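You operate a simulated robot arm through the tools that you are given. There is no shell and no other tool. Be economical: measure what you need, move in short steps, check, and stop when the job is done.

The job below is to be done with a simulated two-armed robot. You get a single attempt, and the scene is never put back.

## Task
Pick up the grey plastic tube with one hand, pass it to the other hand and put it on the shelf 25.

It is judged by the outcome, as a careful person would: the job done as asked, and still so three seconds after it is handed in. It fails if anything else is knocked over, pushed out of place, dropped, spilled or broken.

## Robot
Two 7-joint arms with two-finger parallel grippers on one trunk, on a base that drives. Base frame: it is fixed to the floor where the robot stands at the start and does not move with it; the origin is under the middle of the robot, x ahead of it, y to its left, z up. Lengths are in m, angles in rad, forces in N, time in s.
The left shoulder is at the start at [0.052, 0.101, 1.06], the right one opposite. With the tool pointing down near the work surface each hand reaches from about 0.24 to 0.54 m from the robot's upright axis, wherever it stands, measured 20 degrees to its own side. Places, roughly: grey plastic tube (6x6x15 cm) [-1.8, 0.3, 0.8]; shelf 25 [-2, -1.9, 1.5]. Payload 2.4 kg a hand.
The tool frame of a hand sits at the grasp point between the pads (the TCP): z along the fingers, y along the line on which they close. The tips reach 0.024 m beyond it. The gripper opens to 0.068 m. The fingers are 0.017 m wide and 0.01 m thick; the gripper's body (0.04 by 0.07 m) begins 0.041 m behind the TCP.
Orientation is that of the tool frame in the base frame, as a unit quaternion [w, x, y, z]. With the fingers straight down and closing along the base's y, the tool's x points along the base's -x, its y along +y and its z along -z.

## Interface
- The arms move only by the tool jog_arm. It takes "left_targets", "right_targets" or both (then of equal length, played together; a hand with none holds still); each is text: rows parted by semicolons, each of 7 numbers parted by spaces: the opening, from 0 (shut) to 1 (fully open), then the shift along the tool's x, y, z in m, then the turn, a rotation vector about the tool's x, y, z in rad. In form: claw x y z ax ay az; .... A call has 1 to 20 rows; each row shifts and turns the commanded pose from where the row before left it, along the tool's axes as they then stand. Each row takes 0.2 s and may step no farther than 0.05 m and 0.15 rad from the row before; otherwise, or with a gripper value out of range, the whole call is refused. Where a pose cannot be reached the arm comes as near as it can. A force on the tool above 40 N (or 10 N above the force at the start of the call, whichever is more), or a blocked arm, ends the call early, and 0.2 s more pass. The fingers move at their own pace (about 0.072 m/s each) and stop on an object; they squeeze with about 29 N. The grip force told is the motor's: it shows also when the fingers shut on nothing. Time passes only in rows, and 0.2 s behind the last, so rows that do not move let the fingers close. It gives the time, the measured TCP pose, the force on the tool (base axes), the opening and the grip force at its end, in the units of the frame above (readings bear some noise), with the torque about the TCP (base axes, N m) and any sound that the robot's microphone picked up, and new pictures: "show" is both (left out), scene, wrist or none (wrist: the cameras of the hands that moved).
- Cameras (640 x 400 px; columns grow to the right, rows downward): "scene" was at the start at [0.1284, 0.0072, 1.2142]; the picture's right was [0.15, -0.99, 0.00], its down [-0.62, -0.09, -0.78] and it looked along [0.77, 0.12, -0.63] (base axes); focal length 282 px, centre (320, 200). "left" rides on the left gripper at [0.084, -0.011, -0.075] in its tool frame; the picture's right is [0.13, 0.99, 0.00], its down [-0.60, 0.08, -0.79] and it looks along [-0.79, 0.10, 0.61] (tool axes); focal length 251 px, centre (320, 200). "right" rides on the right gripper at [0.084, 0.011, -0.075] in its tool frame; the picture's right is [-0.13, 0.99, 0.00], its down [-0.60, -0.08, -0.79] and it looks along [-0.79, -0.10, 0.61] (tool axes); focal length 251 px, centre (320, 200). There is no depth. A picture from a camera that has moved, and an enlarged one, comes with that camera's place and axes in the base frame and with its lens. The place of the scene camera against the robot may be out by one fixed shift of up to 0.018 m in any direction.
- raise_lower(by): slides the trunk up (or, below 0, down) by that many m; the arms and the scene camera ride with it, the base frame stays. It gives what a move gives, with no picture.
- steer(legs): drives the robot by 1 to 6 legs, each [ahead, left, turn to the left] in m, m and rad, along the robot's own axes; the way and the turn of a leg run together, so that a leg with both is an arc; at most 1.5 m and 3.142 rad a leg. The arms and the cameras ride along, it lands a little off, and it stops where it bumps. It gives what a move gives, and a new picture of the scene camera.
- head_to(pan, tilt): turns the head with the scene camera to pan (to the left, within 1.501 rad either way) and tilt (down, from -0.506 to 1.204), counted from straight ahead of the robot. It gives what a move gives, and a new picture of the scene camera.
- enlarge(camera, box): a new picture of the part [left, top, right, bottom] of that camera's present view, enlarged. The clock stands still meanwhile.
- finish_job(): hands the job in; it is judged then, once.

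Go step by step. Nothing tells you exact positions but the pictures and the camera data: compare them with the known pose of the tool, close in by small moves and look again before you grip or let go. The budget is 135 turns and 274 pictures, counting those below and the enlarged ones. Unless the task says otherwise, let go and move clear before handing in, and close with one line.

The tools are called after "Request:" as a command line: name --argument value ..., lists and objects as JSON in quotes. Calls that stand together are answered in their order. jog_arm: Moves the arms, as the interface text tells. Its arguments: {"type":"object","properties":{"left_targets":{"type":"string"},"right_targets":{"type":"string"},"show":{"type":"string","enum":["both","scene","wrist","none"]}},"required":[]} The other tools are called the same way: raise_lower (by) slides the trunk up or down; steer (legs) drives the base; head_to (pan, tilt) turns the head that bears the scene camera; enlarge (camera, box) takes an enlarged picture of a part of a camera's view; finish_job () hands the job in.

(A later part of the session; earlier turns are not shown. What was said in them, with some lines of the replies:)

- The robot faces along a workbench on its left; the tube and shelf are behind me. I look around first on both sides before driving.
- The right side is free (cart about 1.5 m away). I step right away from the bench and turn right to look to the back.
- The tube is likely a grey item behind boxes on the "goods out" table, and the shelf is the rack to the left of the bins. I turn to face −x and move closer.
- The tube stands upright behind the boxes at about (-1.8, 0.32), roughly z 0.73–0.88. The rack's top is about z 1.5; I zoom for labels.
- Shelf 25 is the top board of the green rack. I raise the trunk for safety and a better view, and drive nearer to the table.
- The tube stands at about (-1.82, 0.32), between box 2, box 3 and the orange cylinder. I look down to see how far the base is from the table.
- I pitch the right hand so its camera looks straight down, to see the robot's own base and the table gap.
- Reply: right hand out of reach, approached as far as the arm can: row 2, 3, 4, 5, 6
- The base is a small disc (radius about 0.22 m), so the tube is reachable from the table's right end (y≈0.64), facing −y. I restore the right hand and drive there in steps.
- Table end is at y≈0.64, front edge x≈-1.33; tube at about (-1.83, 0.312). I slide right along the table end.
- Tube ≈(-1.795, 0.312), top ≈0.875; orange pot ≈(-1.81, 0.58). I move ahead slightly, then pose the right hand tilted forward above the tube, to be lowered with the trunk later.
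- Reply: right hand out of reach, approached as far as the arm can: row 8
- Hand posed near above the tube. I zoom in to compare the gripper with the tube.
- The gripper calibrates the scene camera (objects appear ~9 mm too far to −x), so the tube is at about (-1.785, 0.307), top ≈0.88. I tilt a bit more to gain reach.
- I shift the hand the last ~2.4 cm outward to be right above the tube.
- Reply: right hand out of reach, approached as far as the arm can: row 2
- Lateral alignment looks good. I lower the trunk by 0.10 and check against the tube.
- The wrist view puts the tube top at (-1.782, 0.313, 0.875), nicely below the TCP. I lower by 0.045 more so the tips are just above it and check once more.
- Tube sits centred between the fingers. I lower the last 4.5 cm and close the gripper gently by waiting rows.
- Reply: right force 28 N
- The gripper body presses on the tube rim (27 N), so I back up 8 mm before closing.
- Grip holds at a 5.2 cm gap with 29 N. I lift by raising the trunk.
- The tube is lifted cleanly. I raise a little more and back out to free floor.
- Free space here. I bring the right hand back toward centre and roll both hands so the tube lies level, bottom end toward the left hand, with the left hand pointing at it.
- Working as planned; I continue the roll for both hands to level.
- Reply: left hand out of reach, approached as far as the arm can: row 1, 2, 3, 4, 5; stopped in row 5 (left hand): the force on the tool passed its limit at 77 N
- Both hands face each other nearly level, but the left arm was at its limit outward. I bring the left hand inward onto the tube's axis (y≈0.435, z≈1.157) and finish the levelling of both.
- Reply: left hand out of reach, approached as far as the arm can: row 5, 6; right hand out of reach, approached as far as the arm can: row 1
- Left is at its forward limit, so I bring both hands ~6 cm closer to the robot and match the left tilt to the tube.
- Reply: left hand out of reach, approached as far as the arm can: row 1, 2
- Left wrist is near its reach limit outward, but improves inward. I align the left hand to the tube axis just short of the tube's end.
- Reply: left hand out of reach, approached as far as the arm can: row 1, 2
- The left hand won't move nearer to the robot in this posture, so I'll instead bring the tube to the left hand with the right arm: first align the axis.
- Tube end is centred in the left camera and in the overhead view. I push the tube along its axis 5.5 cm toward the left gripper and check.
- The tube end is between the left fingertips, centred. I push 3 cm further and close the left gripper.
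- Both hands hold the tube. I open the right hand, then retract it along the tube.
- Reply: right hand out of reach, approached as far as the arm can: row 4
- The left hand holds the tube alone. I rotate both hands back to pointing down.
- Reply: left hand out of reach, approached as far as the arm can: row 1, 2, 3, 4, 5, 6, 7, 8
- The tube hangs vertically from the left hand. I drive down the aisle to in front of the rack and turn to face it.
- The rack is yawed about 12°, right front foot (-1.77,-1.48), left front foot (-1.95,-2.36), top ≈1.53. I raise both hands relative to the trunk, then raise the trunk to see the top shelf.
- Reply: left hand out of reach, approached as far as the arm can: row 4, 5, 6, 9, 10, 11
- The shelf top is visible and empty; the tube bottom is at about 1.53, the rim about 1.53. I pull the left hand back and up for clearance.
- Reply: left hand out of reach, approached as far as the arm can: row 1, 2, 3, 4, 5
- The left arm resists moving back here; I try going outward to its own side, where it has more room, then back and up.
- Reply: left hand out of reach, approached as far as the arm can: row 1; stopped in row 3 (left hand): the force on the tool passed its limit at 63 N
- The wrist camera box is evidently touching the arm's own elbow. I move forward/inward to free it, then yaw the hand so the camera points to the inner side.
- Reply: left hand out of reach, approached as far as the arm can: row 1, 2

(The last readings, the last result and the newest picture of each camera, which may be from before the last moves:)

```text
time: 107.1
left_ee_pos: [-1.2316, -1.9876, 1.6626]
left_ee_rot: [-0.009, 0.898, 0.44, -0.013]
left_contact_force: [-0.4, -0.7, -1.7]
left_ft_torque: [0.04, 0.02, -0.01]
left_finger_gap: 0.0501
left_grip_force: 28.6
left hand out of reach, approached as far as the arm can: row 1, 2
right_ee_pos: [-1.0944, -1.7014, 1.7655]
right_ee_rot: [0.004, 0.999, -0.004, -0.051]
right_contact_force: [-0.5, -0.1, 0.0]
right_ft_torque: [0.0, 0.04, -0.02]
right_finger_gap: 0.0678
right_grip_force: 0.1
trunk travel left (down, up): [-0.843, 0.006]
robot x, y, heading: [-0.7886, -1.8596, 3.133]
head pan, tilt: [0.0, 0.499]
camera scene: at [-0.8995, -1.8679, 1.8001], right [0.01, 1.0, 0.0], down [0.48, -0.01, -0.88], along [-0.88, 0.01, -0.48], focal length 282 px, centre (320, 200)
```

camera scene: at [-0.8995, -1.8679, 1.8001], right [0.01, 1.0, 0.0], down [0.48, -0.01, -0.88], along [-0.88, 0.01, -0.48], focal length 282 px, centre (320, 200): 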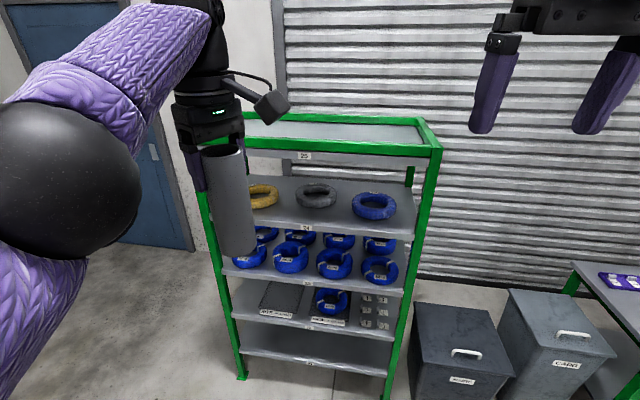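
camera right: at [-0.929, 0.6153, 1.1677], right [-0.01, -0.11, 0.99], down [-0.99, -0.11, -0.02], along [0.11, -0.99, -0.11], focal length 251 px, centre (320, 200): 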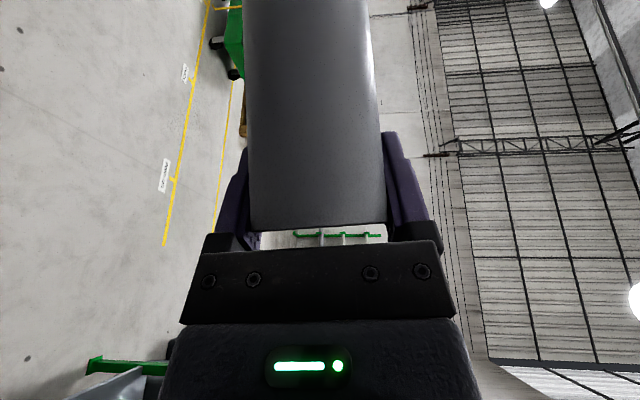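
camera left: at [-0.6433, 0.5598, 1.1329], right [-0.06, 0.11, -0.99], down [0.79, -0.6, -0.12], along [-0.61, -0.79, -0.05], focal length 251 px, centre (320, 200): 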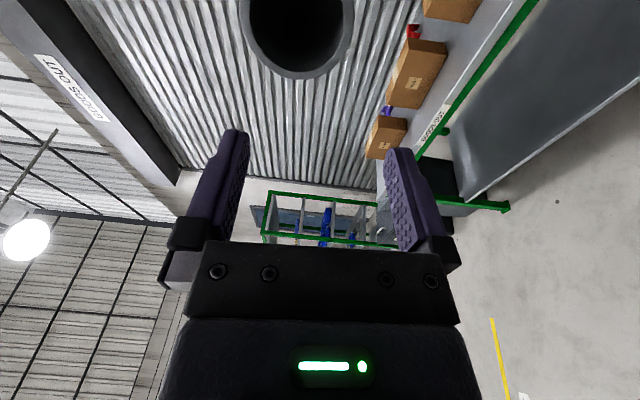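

The yaw freed the camera. Now I try pulling back and up.

Request:
jog_arm --left_targets "0 0.016 0.02 -0.01 0 0 0; 0 0.016 0.02 -0.02 0 0 0; 0 0.016 0.02 -0.03 0 0 0; 0 0 0 -0.03 0 0 0; 0 0 0 0 0 0 0" --show "scene"

```text
time: 108.3
left_ee_pos: [-1.1823, -1.9836, 1.7378]
left_ee_rot: [-0.007, 0.899, 0.437, -0.012]
left_contact_force: [0.1, 0.3, -0.5]
left_ft_torque: [0.0, -0.03, 0.03]
left_finger_gap: 0.0501
left_grip_force: 29.3
left hand out of reach, approached as far as the arm can: row 1, 2, 4
right_ee_pos: [-1.0948, -1.7051, 1.7662]
right_ee_rot: [0.004, 0.999, -0.003, -0.051]
right_contact_force: [0.7, 0.3, 0.7]
right_ft_torque: [0.03, 0.03, 0.03]
right_finger_gap: 0.0678
right_grip_force: 0.0
trunk travel left (down, up): [-0.843, 0.006]
robot x, y, heading: [-0.7859, -1.8637, 3.134]
head pan, tilt: [0.0, 0.499]
camera scene: at [-0.8995, -1.8697, 1.8001], right [0.01, 1.0, 0.0], down [0.48, 0.0, -0.88], along [-0.88, 0.01, -0.48], focal length 282 px, centre (320, 200)
```

scene: 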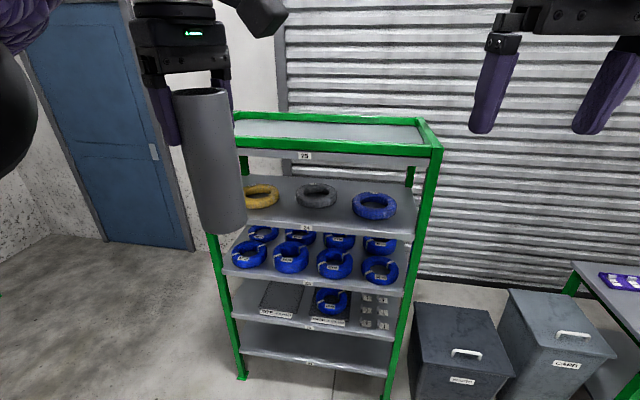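

Tube bottom is now ≈1.61, well above the rim (≈1.525). Shelf front edge runs (-1.73,-1.49)→(-1.91,-2.36); I square up to it and approach part way.

Request:
steer --legs '[[0, 0, -0.192], [0.4, 0.142, 0]]'

Request:
head_to --pan 0.0 --tilt 0.7

```text
time: 111.7
left_ee_pos: [-1.6211, -1.9653, 1.7379]
left_ee_rot: [-0.007, 0.936, 0.351, -0.009]
left_contact_force: [0.6, -0.6, -0.1]
left_ft_torque: [0.0, 0.0, -0.03]
left_finger_gap: 0.05
left_grip_force: 29.5
right_ee_pos: [-1.4821, -1.7063, 1.7653]
right_ee_rot: [-0.001, 0.994, -0.098, -0.052]
right_contact_force: [-0.5, -0.1, 0.2]
right_ft_torque: [0.03, 0.03, 0.0]
right_finger_gap: 0.0677
right_grip_force: 0.0
trunk travel left (down, up): [-0.843, 0.006]
robot x, y, heading: [-1.2101, -1.9226, 2.944]
head pan, tilt: [0.0, 0.499]
camera scene: at [-1.3205, -1.908, 1.8001], right [0.2, 0.98, 0.0], down [0.47, -0.09, -0.88], along [-0.86, 0.17, -0.48], focal length 282 px, centre (320, 200)
```

scene: 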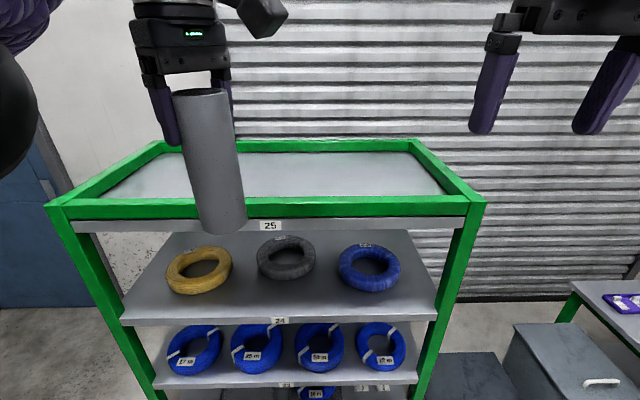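

```text
time: 112.4
left_ee_pos: [-1.6213, -1.966, 1.7375]
left_ee_rot: [-0.007, 0.936, 0.351, -0.011]
left_contact_force: [-1.3, 0.1, 0.1]
left_ft_torque: [-0.01, 0.03, 0.02]
left_finger_gap: 0.05
left_grip_force: 28.8
right_ee_pos: [-1.4829, -1.7073, 1.7646]
right_ee_rot: [0.0, 0.994, -0.097, -0.052]
right_contact_force: [-0.1, -0.1, -0.8]
right_ft_torque: [0.05, 0.02, 0.01]
right_finger_gap: 0.0681
right_grip_force: 0.1
trunk travel left (down, up): [-0.843, 0.006]
robot x, y, heading: [-1.2081, -1.9208, 2.944]
head pan, tilt: [0.0, 0.7]
camera scene: at [-1.3151, -1.9093, 1.7824], right [0.2, 0.98, 0.0], down [0.63, -0.13, -0.77], along [-0.75, 0.15, -0.64], focal length 282 px, centre (320, 200)
```

scene: 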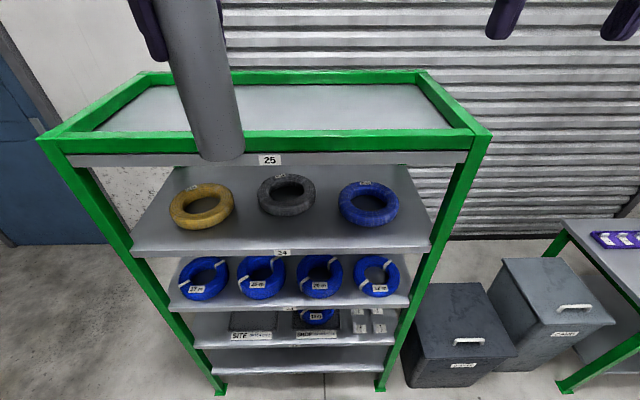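

Squared up; the front edge is about 0.64 m ahead of the robot axis, rim top ≈1.51, and the hand is centred. I drive 0.32 m ahead and check the gap.

Request:
steer --legs '[[0.32, 0, 0]]'

Request:
head_to --pan 0.0 --tilt 1.1

```text
time: 114.5
left_ee_pos: [-1.9367, -1.9017, 1.7372]
left_ee_rot: [-0.007, 0.937, 0.35, -0.01]
left_contact_force: [0.4, 0.4, -1.2]
left_ft_torque: [0.0, -0.02, -0.03]
left_finger_gap: 0.0498
left_grip_force: 28.6
right_ee_pos: [-1.7976, -1.6433, 1.7652]
right_ee_rot: [-0.001, 0.994, -0.099, -0.053]
right_contact_force: [-0.2, -0.5, 0.7]
right_ft_torque: [-0.02, 0.01, 0.01]
right_finger_gap: 0.0679
right_grip_force: 0.0
trunk travel left (down, up): [-0.843, 0.006]
robot x, y, heading: [-1.5245, -1.8598, 2.943]
head pan, tilt: [0.0, 0.7]
camera scene: at [-1.6297, -1.8455, 1.7824], right [0.2, 0.98, 0.0], down [0.63, -0.13, -0.76], along [-0.75, 0.15, -0.64], focal length 282 px, centre (320, 200)
```

scene: 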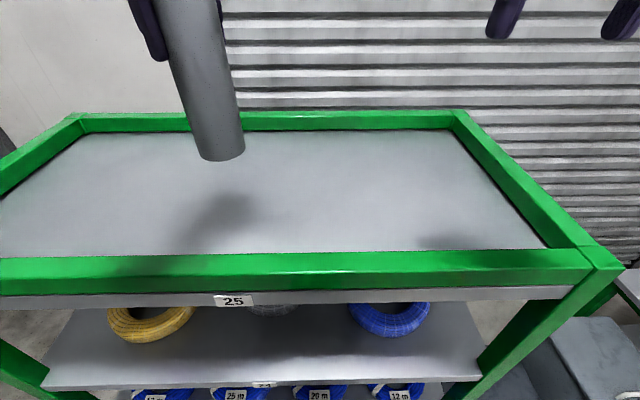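

```text
time: 115.4
left_ee_pos: [-1.9351, -1.9019, 1.7381]
left_ee_rot: [-0.007, 0.936, 0.351, -0.009]
left_contact_force: [0.0, -0.2, -0.2]
left_ft_torque: [-0.04, 0.0, 0.03]
left_finger_gap: 0.0499
left_grip_force: 29.2
right_ee_pos: [-1.797, -1.6414, 1.7646]
right_ee_rot: [0.0, 0.994, -0.098, -0.052]
right_contact_force: [0.2, 0.0, 0.5]
right_ft_torque: [0.04, -0.01, -0.01]
right_finger_gap: 0.068
right_grip_force: 0.1
trunk travel left (down, up): [-0.843, 0.006]
robot x, y, heading: [-1.5266, -1.8584, 2.939]
head pan, tilt: [0.0, 1.1]
camera scene: at [-1.608, -1.8499, 1.7525], right [0.2, 0.98, 0.0], down [0.87, -0.18, -0.45], along [-0.45, 0.09, -0.89], focal length 282 px, centre (320, 200)
```

scene: 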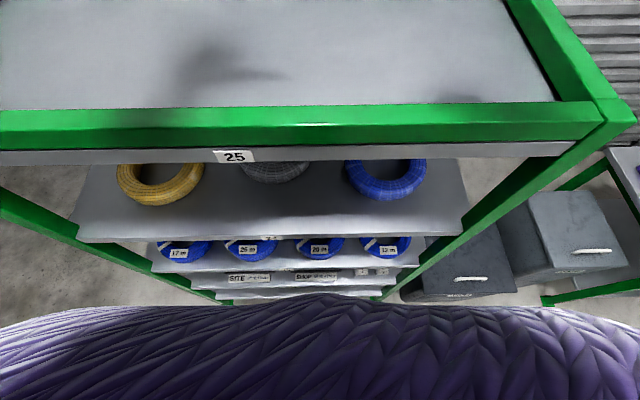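

The tube is about 10 cm inside the front edge; I nudge 3 cm further, then start lowering with the trunk.

Request:
steer --legs '[[0.035, 0, 0]]'

Request:
raise_lower --by -0.07

Request:
head_to --pan 0.2 --tilt 0.75

```text
time: 116.3
left_ee_pos: [-1.9663, -1.895, 1.7384]
left_ee_rot: [-0.008, 0.937, 0.349, -0.011]
left_contact_force: [0.3, 0.7, -1.0]
left_ft_torque: [-0.01, 0.02, -0.01]
left_finger_gap: 0.0496
left_grip_force: 28.9
right_ee_pos: [-1.828, -1.6358, 1.7656]
right_ee_rot: [-0.001, 0.994, -0.098, -0.054]
right_contact_force: [0.5, -0.5, 0.4]
right_ft_torque: [-0.01, 0.0, -0.01]
right_finger_gap: 0.0681
right_grip_force: 0.1
trunk travel left (down, up): [-0.843, 0.006]
robot x, y, heading: [-1.5578, -1.8522, 2.941]
head pan, tilt: [0.0, 1.1]
camera scene: at [-1.6387, -1.8436, 1.7525], right [0.2, 0.98, 0.0], down [0.87, -0.18, -0.46], along [-0.45, 0.09, -0.89], focal length 282 px, centre (320, 200)
```

scene: 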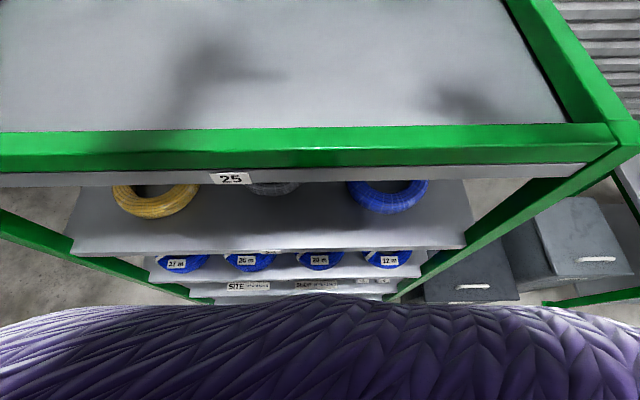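

```text
time: 117.3
left_ee_pos: [-1.9704, -1.8949, 1.6686]
left_ee_rot: [-0.008, 0.937, 0.349, -0.01]
left_contact_force: [-0.4, -0.1, 0.0]
left_ft_torque: [-0.01, 0.0, 0.0]
left_finger_gap: 0.0497
left_grip_force: 29.5
right_ee_pos: [-1.8321, -1.6354, 1.696]
right_ee_rot: [-0.001, 0.994, -0.098, -0.053]
right_contact_force: [0.4, -0.7, 0.2]
right_ft_torque: [0.01, 0.01, 0.02]
right_finger_gap: 0.068
right_grip_force: 0.1
trunk travel left (down, up): [-0.773, 0.077]
robot x, y, heading: [-1.5598, -1.8503, 2.938]
head pan, tilt: [0.0, 1.1]
```

```text
time: 118.2
left_ee_pos: [-1.9703, -1.894, 1.6674]
left_ee_rot: [-0.009, 0.937, 0.35, -0.01]
left_contact_force: [-0.3, -0.1, -0.7]
left_ft_torque: [-0.04, 0.0, 0.01]
left_finger_gap: 0.0496
left_grip_force: 28.6
right_ee_pos: [-1.8302, -1.6362, 1.6969]
right_ee_rot: [-0.001, 0.994, -0.098, -0.053]
right_contact_force: [-0.4, 0.1, -0.2]
right_ft_torque: [-0.02, 0.01, 0.03]
right_finger_gap: 0.0679
right_grip_force: 0.1
trunk travel left (down, up): [-0.773, 0.077]
robot x, y, heading: [-1.5642, -1.8508, 2.943]
head pan, tilt: [0.201, 0.75]
camera scene: at [-1.663, -1.8555, 1.708], right [0.0, 1.0, 0.0], down [0.68, 0.0, -0.73], along [-0.73, 0.0, -0.68], focal length 282 px, centre (320, 200)
```

scene: 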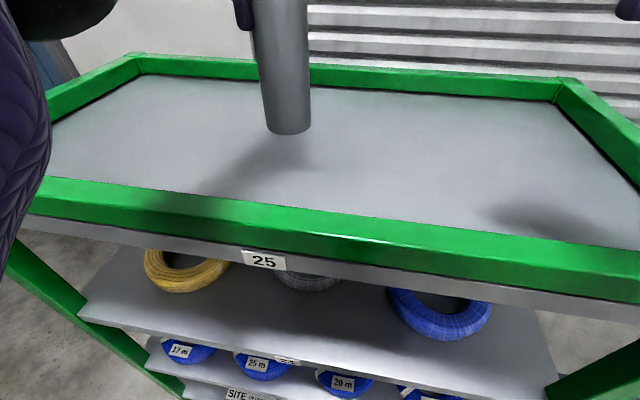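

Tube is well inside the rim. I lower in small steps, watching for contact force.

Request:
raise_lower --by -0.03

Request:
enlarge --camera "scene" --box '[180, 0, 420, 170]'

```text
time: 118.9
left_ee_pos: [-1.9687, -1.895, 1.6379]
left_ee_rot: [-0.008, 0.937, 0.35, -0.011]
left_contact_force: [0.3, 0.4, -0.7]
left_ft_torque: [0.02, -0.01, 0.02]
left_finger_gap: 0.0497
left_grip_force: 28.6
right_ee_pos: [-1.8303, -1.6361, 1.6659]
right_ee_rot: [-0.001, 0.994, -0.099, -0.053]
right_contact_force: [0.1, 0.2, 0.0]
right_ft_torque: [0.0, 0.02, 0.0]
right_finger_gap: 0.0681
right_grip_force: 0.1
trunk travel left (down, up): [-0.743, 0.107]
robot x, y, heading: [-1.559, -1.8527, 2.943]
head pan, tilt: [0.201, 0.75]
```

```text
2.35 times, centred on (300, 85) of scene
camera zoom: at [-1.6632, -1.8556, 1.678], right [0.0, 1.0, 0.0], down [0.68, 0.0, -0.73], along [-0.73, 0.0, -0.68], focal length 664 px, centre (367, 471)
```

zoom: 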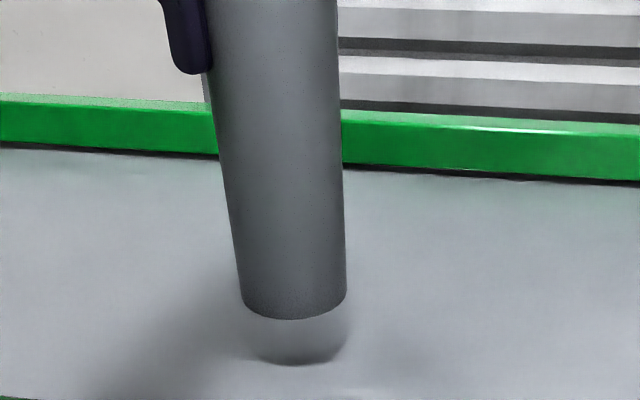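

The reflection suggests about 1.8 cm to go. I lower 1.2 cm, then in finer steps.

Request:
raise_lower --by -0.012

Request:
raise_lower --by -0.005

Request:
enlarge --camera "scene" --box '[180, 0, 420, 170]'

```text
time: 119.5
left_ee_pos: [-1.9704, -1.8939, 1.6258]
left_ee_rot: [-0.008, 0.937, 0.35, -0.011]
left_contact_force: [-0.1, -0.1, -0.1]
left_ft_torque: [0.02, -0.01, 0.0]
left_finger_gap: 0.0497
left_grip_force: 29.1
right_ee_pos: [-1.8306, -1.6352, 1.6542]
right_ee_rot: [-0.001, 0.994, -0.098, -0.052]
right_contact_force: [-0.8, 0.9, 1.1]
right_ft_torque: [-0.01, 0.0, -0.02]
right_finger_gap: 0.0682
right_grip_force: 0.2
trunk travel left (down, up): [-0.731, 0.119]
robot x, y, heading: [-1.5614, -1.8538, 2.94]
head pan, tilt: [0.201, 0.75]
```

```text
time: 120.1
left_ee_pos: [-1.9692, -1.8949, 1.6204]
left_ee_rot: [-0.009, 0.936, 0.351, -0.01]
left_contact_force: [0.4, -0.9, -1.4]
left_ft_torque: [-0.01, -0.02, -0.01]
left_finger_gap: 0.0498
left_grip_force: 29.1
right_ee_pos: [-1.8297, -1.6349, 1.6487]
right_ee_rot: [-0.001, 0.994, -0.098, -0.053]
right_contact_force: [-0.3, 0.3, -0.4]
right_ft_torque: [0.0, 0.01, -0.01]
right_finger_gap: 0.0678
right_grip_force: 0.1
trunk travel left (down, up): [-0.726, 0.124]
robot x, y, heading: [-1.5612, -1.8549, 2.945]
head pan, tilt: [0.201, 0.75]
```

```text
2.35 times, centred on (300, 85) of scene
camera zoom: at [-1.6635, -1.8554, 1.661], right [0.0, 1.0, 0.0], down [0.68, 0.0, -0.73], along [-0.73, 0.0, -0.68], focal length 664 px, centre (367, 471)
```

zoom: 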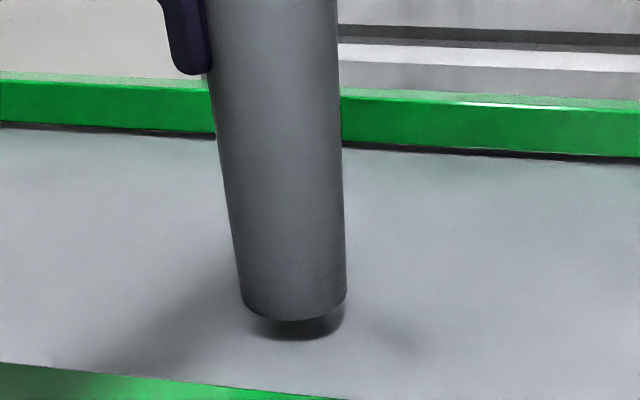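

About 1.3 cm remains. I lower 1 cm, then 3 mm.

Request:
raise_lower --by -0.01

Request:
raise_lower --by -0.003

Request:
enlarge --camera "scene" --box '[180, 0, 420, 170]'

```text
time: 120.6
left_ee_pos: [-1.9694, -1.8951, 1.6102]
left_ee_rot: [-0.008, 0.937, 0.349, -0.011]
left_contact_force: [0.7, 0.4, -1.1]
left_ft_torque: [0.04, 0.0, 0.03]
left_finger_gap: 0.0497
left_grip_force: 29.5
right_ee_pos: [-1.8301, -1.6357, 1.6384]
right_ee_rot: [0.0, 0.994, -0.098, -0.052]
right_contact_force: [-0.3, 0.5, -0.6]
right_ft_torque: [-0.02, 0.0, -0.03]
right_finger_gap: 0.0683
right_grip_force: 0.2
trunk travel left (down, up): [-0.716, 0.134]
robot x, y, heading: [-1.5555, -1.8502, 2.936]
head pan, tilt: [0.201, 0.75]
```

```text
time: 121.2
left_ee_pos: [-1.9699, -1.8936, 1.609]
left_ee_rot: [-0.008, 0.937, 0.349, -0.011]
left_contact_force: [-1.0, 0.3, 3.0]
left_ft_torque: [-0.04, -0.04, 0.0]
left_finger_gap: 0.0494
left_grip_force: 28.4
right_ee_pos: [-1.8293, -1.6362, 1.6344]
right_ee_rot: [-0.001, 0.994, -0.098, -0.053]
right_contact_force: [-0.4, -0.1, 0.3]
right_ft_torque: [0.03, -0.03, 0.01]
right_finger_gap: 0.0679
right_grip_force: 0.0
trunk travel left (down, up): [-0.713, 0.137]
robot x, y, heading: [-1.5581, -1.8519, 2.941]
head pan, tilt: [0.201, 0.75]
```

```text
2.35 times, centred on (300, 85) of scene
camera zoom: at [-1.6636, -1.8554, 1.6481], right [0.0, 1.0, 0.0], down [0.68, 0.0, -0.73], along [-0.73, 0.0, -0.68], focal length 664 px, centre (367, 471)
```

zoom: 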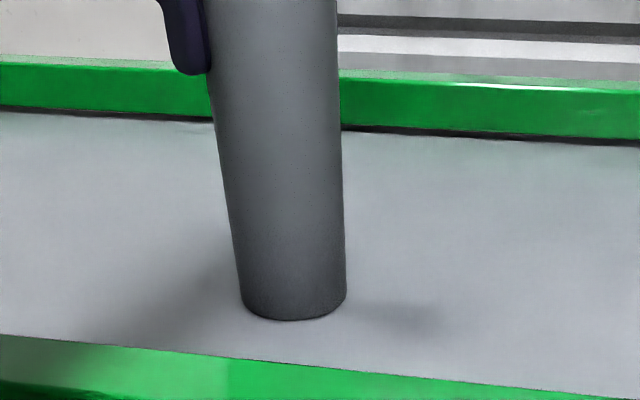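

The tube touches the board (3 N). I open the left gripper.

Request:
jog_arm --left_targets "0.6 0 0 0 0 0 0; 0.75 0 0 0 0 0 0; 0.85 0 0 0 0 0 0; 1 0 0 0 0 0 0; 1 0 0 0 0 0 0; 1 0 0 0 0 0 0"

```text
time: 122.6
left_ee_pos: [-1.9695, -1.8946, 1.6072]
left_ee_rot: [-0.008, 0.936, 0.351, -0.011]
left_contact_force: [0.3, 0.5, 0.8]
left_ft_torque: [-0.02, -0.04, 0.0]
left_finger_gap: 0.068
left_grip_force: 0.0
right_ee_pos: [-1.8309, -1.6359, 1.6351]
right_ee_rot: [-0.001, 0.994, -0.099, -0.052]
right_contact_force: [-0.2, 0.2, 0.3]
right_ft_torque: [-0.02, -0.03, -0.01]
right_finger_gap: 0.068
right_grip_force: 0.1
trunk travel left (down, up): [-0.713, 0.137]
robot x, y, heading: [-1.5568, -1.8507, 2.944]
head pan, tilt: [0.201, 0.75]
camera scene: at [-1.6636, -1.8554, 1.6481], right [0.0, 1.0, 0.0], down [0.68, 0.0, -0.73], along [-0.73, 0.0, -0.68], focal length 282 px, centre (320, 200)
camera left: at [-1.9117, -1.8315, 1.6819], right [0.75, -0.66, -0.02], down [-0.38, -0.46, 0.8], along [-0.54, -0.59, -0.6], focal length 251 px, centre (320, 200)
```

scene: 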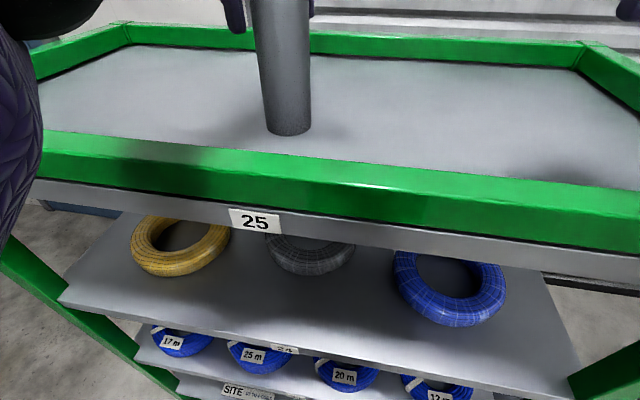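
left: 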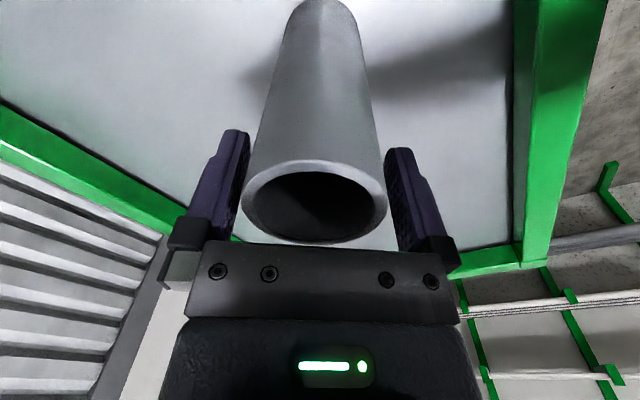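

The tube stands free between the open fingers. I raise straight up and check.

Request:
raise_lower --by 0.05

Request:
raise_lower --by 0.08

Request:
head_to --pan 0.2 --tilt 0.7

```text
time: 123.5
left_ee_pos: [-1.9691, -1.8953, 1.6572]
left_ee_rot: [-0.007, 0.936, 0.351, -0.011]
left_contact_force: [0.1, -0.3, -0.6]
left_ft_torque: [-0.02, -0.01, -0.02]
left_finger_gap: 0.0682
left_grip_force: 0.1
right_ee_pos: [-1.8309, -1.6347, 1.6855]
right_ee_rot: [-0.001, 0.994, -0.098, -0.052]
right_contact_force: [-0.3, -0.5, -0.2]
right_ft_torque: [0.01, -0.02, -0.03]
right_finger_gap: 0.0679
right_grip_force: 0.0
trunk travel left (down, up): [-0.763, 0.087]
robot x, y, heading: [-1.5579, -1.8541, 2.939]
head pan, tilt: [0.201, 0.75]
```

```text
time: 124.7
left_ee_pos: [-1.9694, -1.8945, 1.7372]
left_ee_rot: [-0.008, 0.937, 0.35, -0.011]
left_contact_force: [0.4, -0.1, -0.5]
left_ft_torque: [-0.01, 0.0, 0.02]
left_finger_gap: 0.0681
left_grip_force: 0.1
right_ee_pos: [-1.8308, -1.6368, 1.7664]
right_ee_rot: [-0.001, 0.994, -0.097, -0.053]
right_contact_force: [0.6, -0.2, -0.2]
right_ft_torque: [0.03, 0.01, -0.01]
right_finger_gap: 0.0681
right_grip_force: 0.0
trunk travel left (down, up): [-0.843, 0.007]
robot x, y, heading: [-1.558, -1.8531, 2.939]
head pan, tilt: [0.201, 0.75]
```

```text
time: 125.3
left_ee_pos: [-1.9687, -1.8942, 1.7368]
left_ee_rot: [-0.009, 0.937, 0.35, -0.011]
left_contact_force: [0.1, 0.6, -0.9]
left_ft_torque: [0.03, -0.01, -0.02]
left_finger_gap: 0.0681
left_grip_force: 0.0
right_ee_pos: [-1.8321, -1.6361, 1.7653]
right_ee_rot: [-0.001, 0.994, -0.098, -0.052]
right_contact_force: [0.2, -0.3, 1.3]
right_ft_torque: [0.0, 0.01, 0.0]
right_finger_gap: 0.0681
right_grip_force: 0.1
trunk travel left (down, up): [-0.843, 0.007]
robot x, y, heading: [-1.5602, -1.8526, 2.944]
head pan, tilt: [0.201, 0.7]
camera scene: at [-1.665, -1.8555, 1.7824], right [0.0, 1.0, 0.0], down [0.64, 0.0, -0.76], along [-0.76, 0.0, -0.64], focal length 282 px, centre (320, 200)
```

scene: 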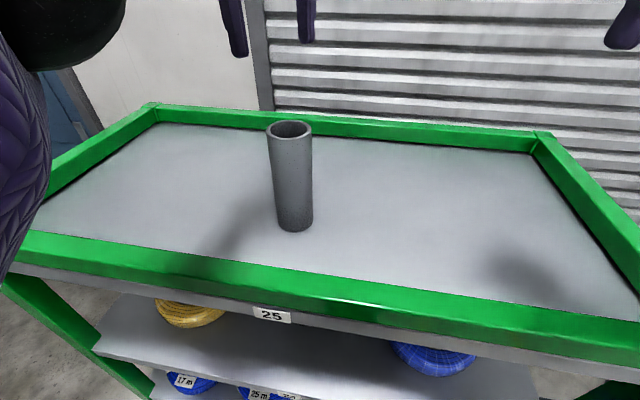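

The tube stands upright on shelf 25 and the fingers are clear above it. I back the robot away.

Request:
steer --legs '[[-0.5, 0, 0]]'

```text
time: 128.2
left_ee_pos: [-1.4783, -1.995, 1.7368]
left_ee_rot: [-0.008, 0.937, 0.35, -0.012]
left_contact_force: [-1.0, -0.1, -0.5]
left_ft_torque: [0.03, -0.02, 0.02]
left_finger_gap: 0.0679
left_grip_force: 0.0
right_ee_pos: [-1.3398, -1.7349, 1.7653]
right_ee_rot: [-0.001, 0.994, -0.098, -0.053]
right_contact_force: [1.0, -0.4, 0.2]
right_ft_torque: [-0.01, -0.03, -0.03]
right_finger_gap: 0.068
right_grip_force: 0.1
trunk travel left (down, up): [-0.843, 0.007]
robot x, y, heading: [-1.0652, -1.9511, 2.94]
head pan, tilt: [0.201, 0.7]
camera scene: at [-1.1744, -1.9552, 1.7824], right [0.0, 1.0, 0.0], down [0.64, 0.0, -0.76], along [-0.76, 0.0, -0.64], focal length 282 px, centre (320, 200)
```

scene: 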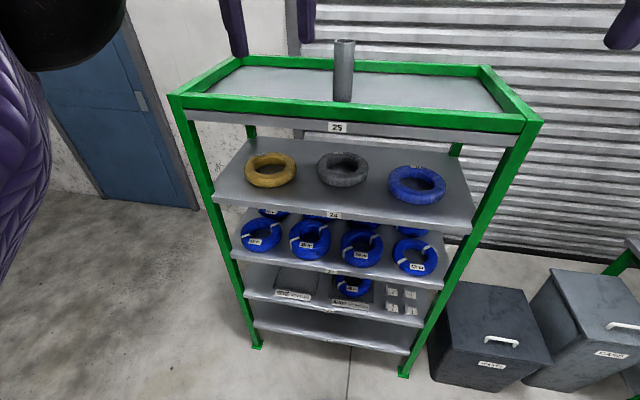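

The tube stands on shelf 25, everything else is in place, and the robot is clear; I hand in.

Request:
finish_job

```text
The job is handed in.
```

The grey tube was picked up with the right hand, passed to the left, and now stands upright on shelf 25; the pictures showed nothing else out of place, and the job is handed in.
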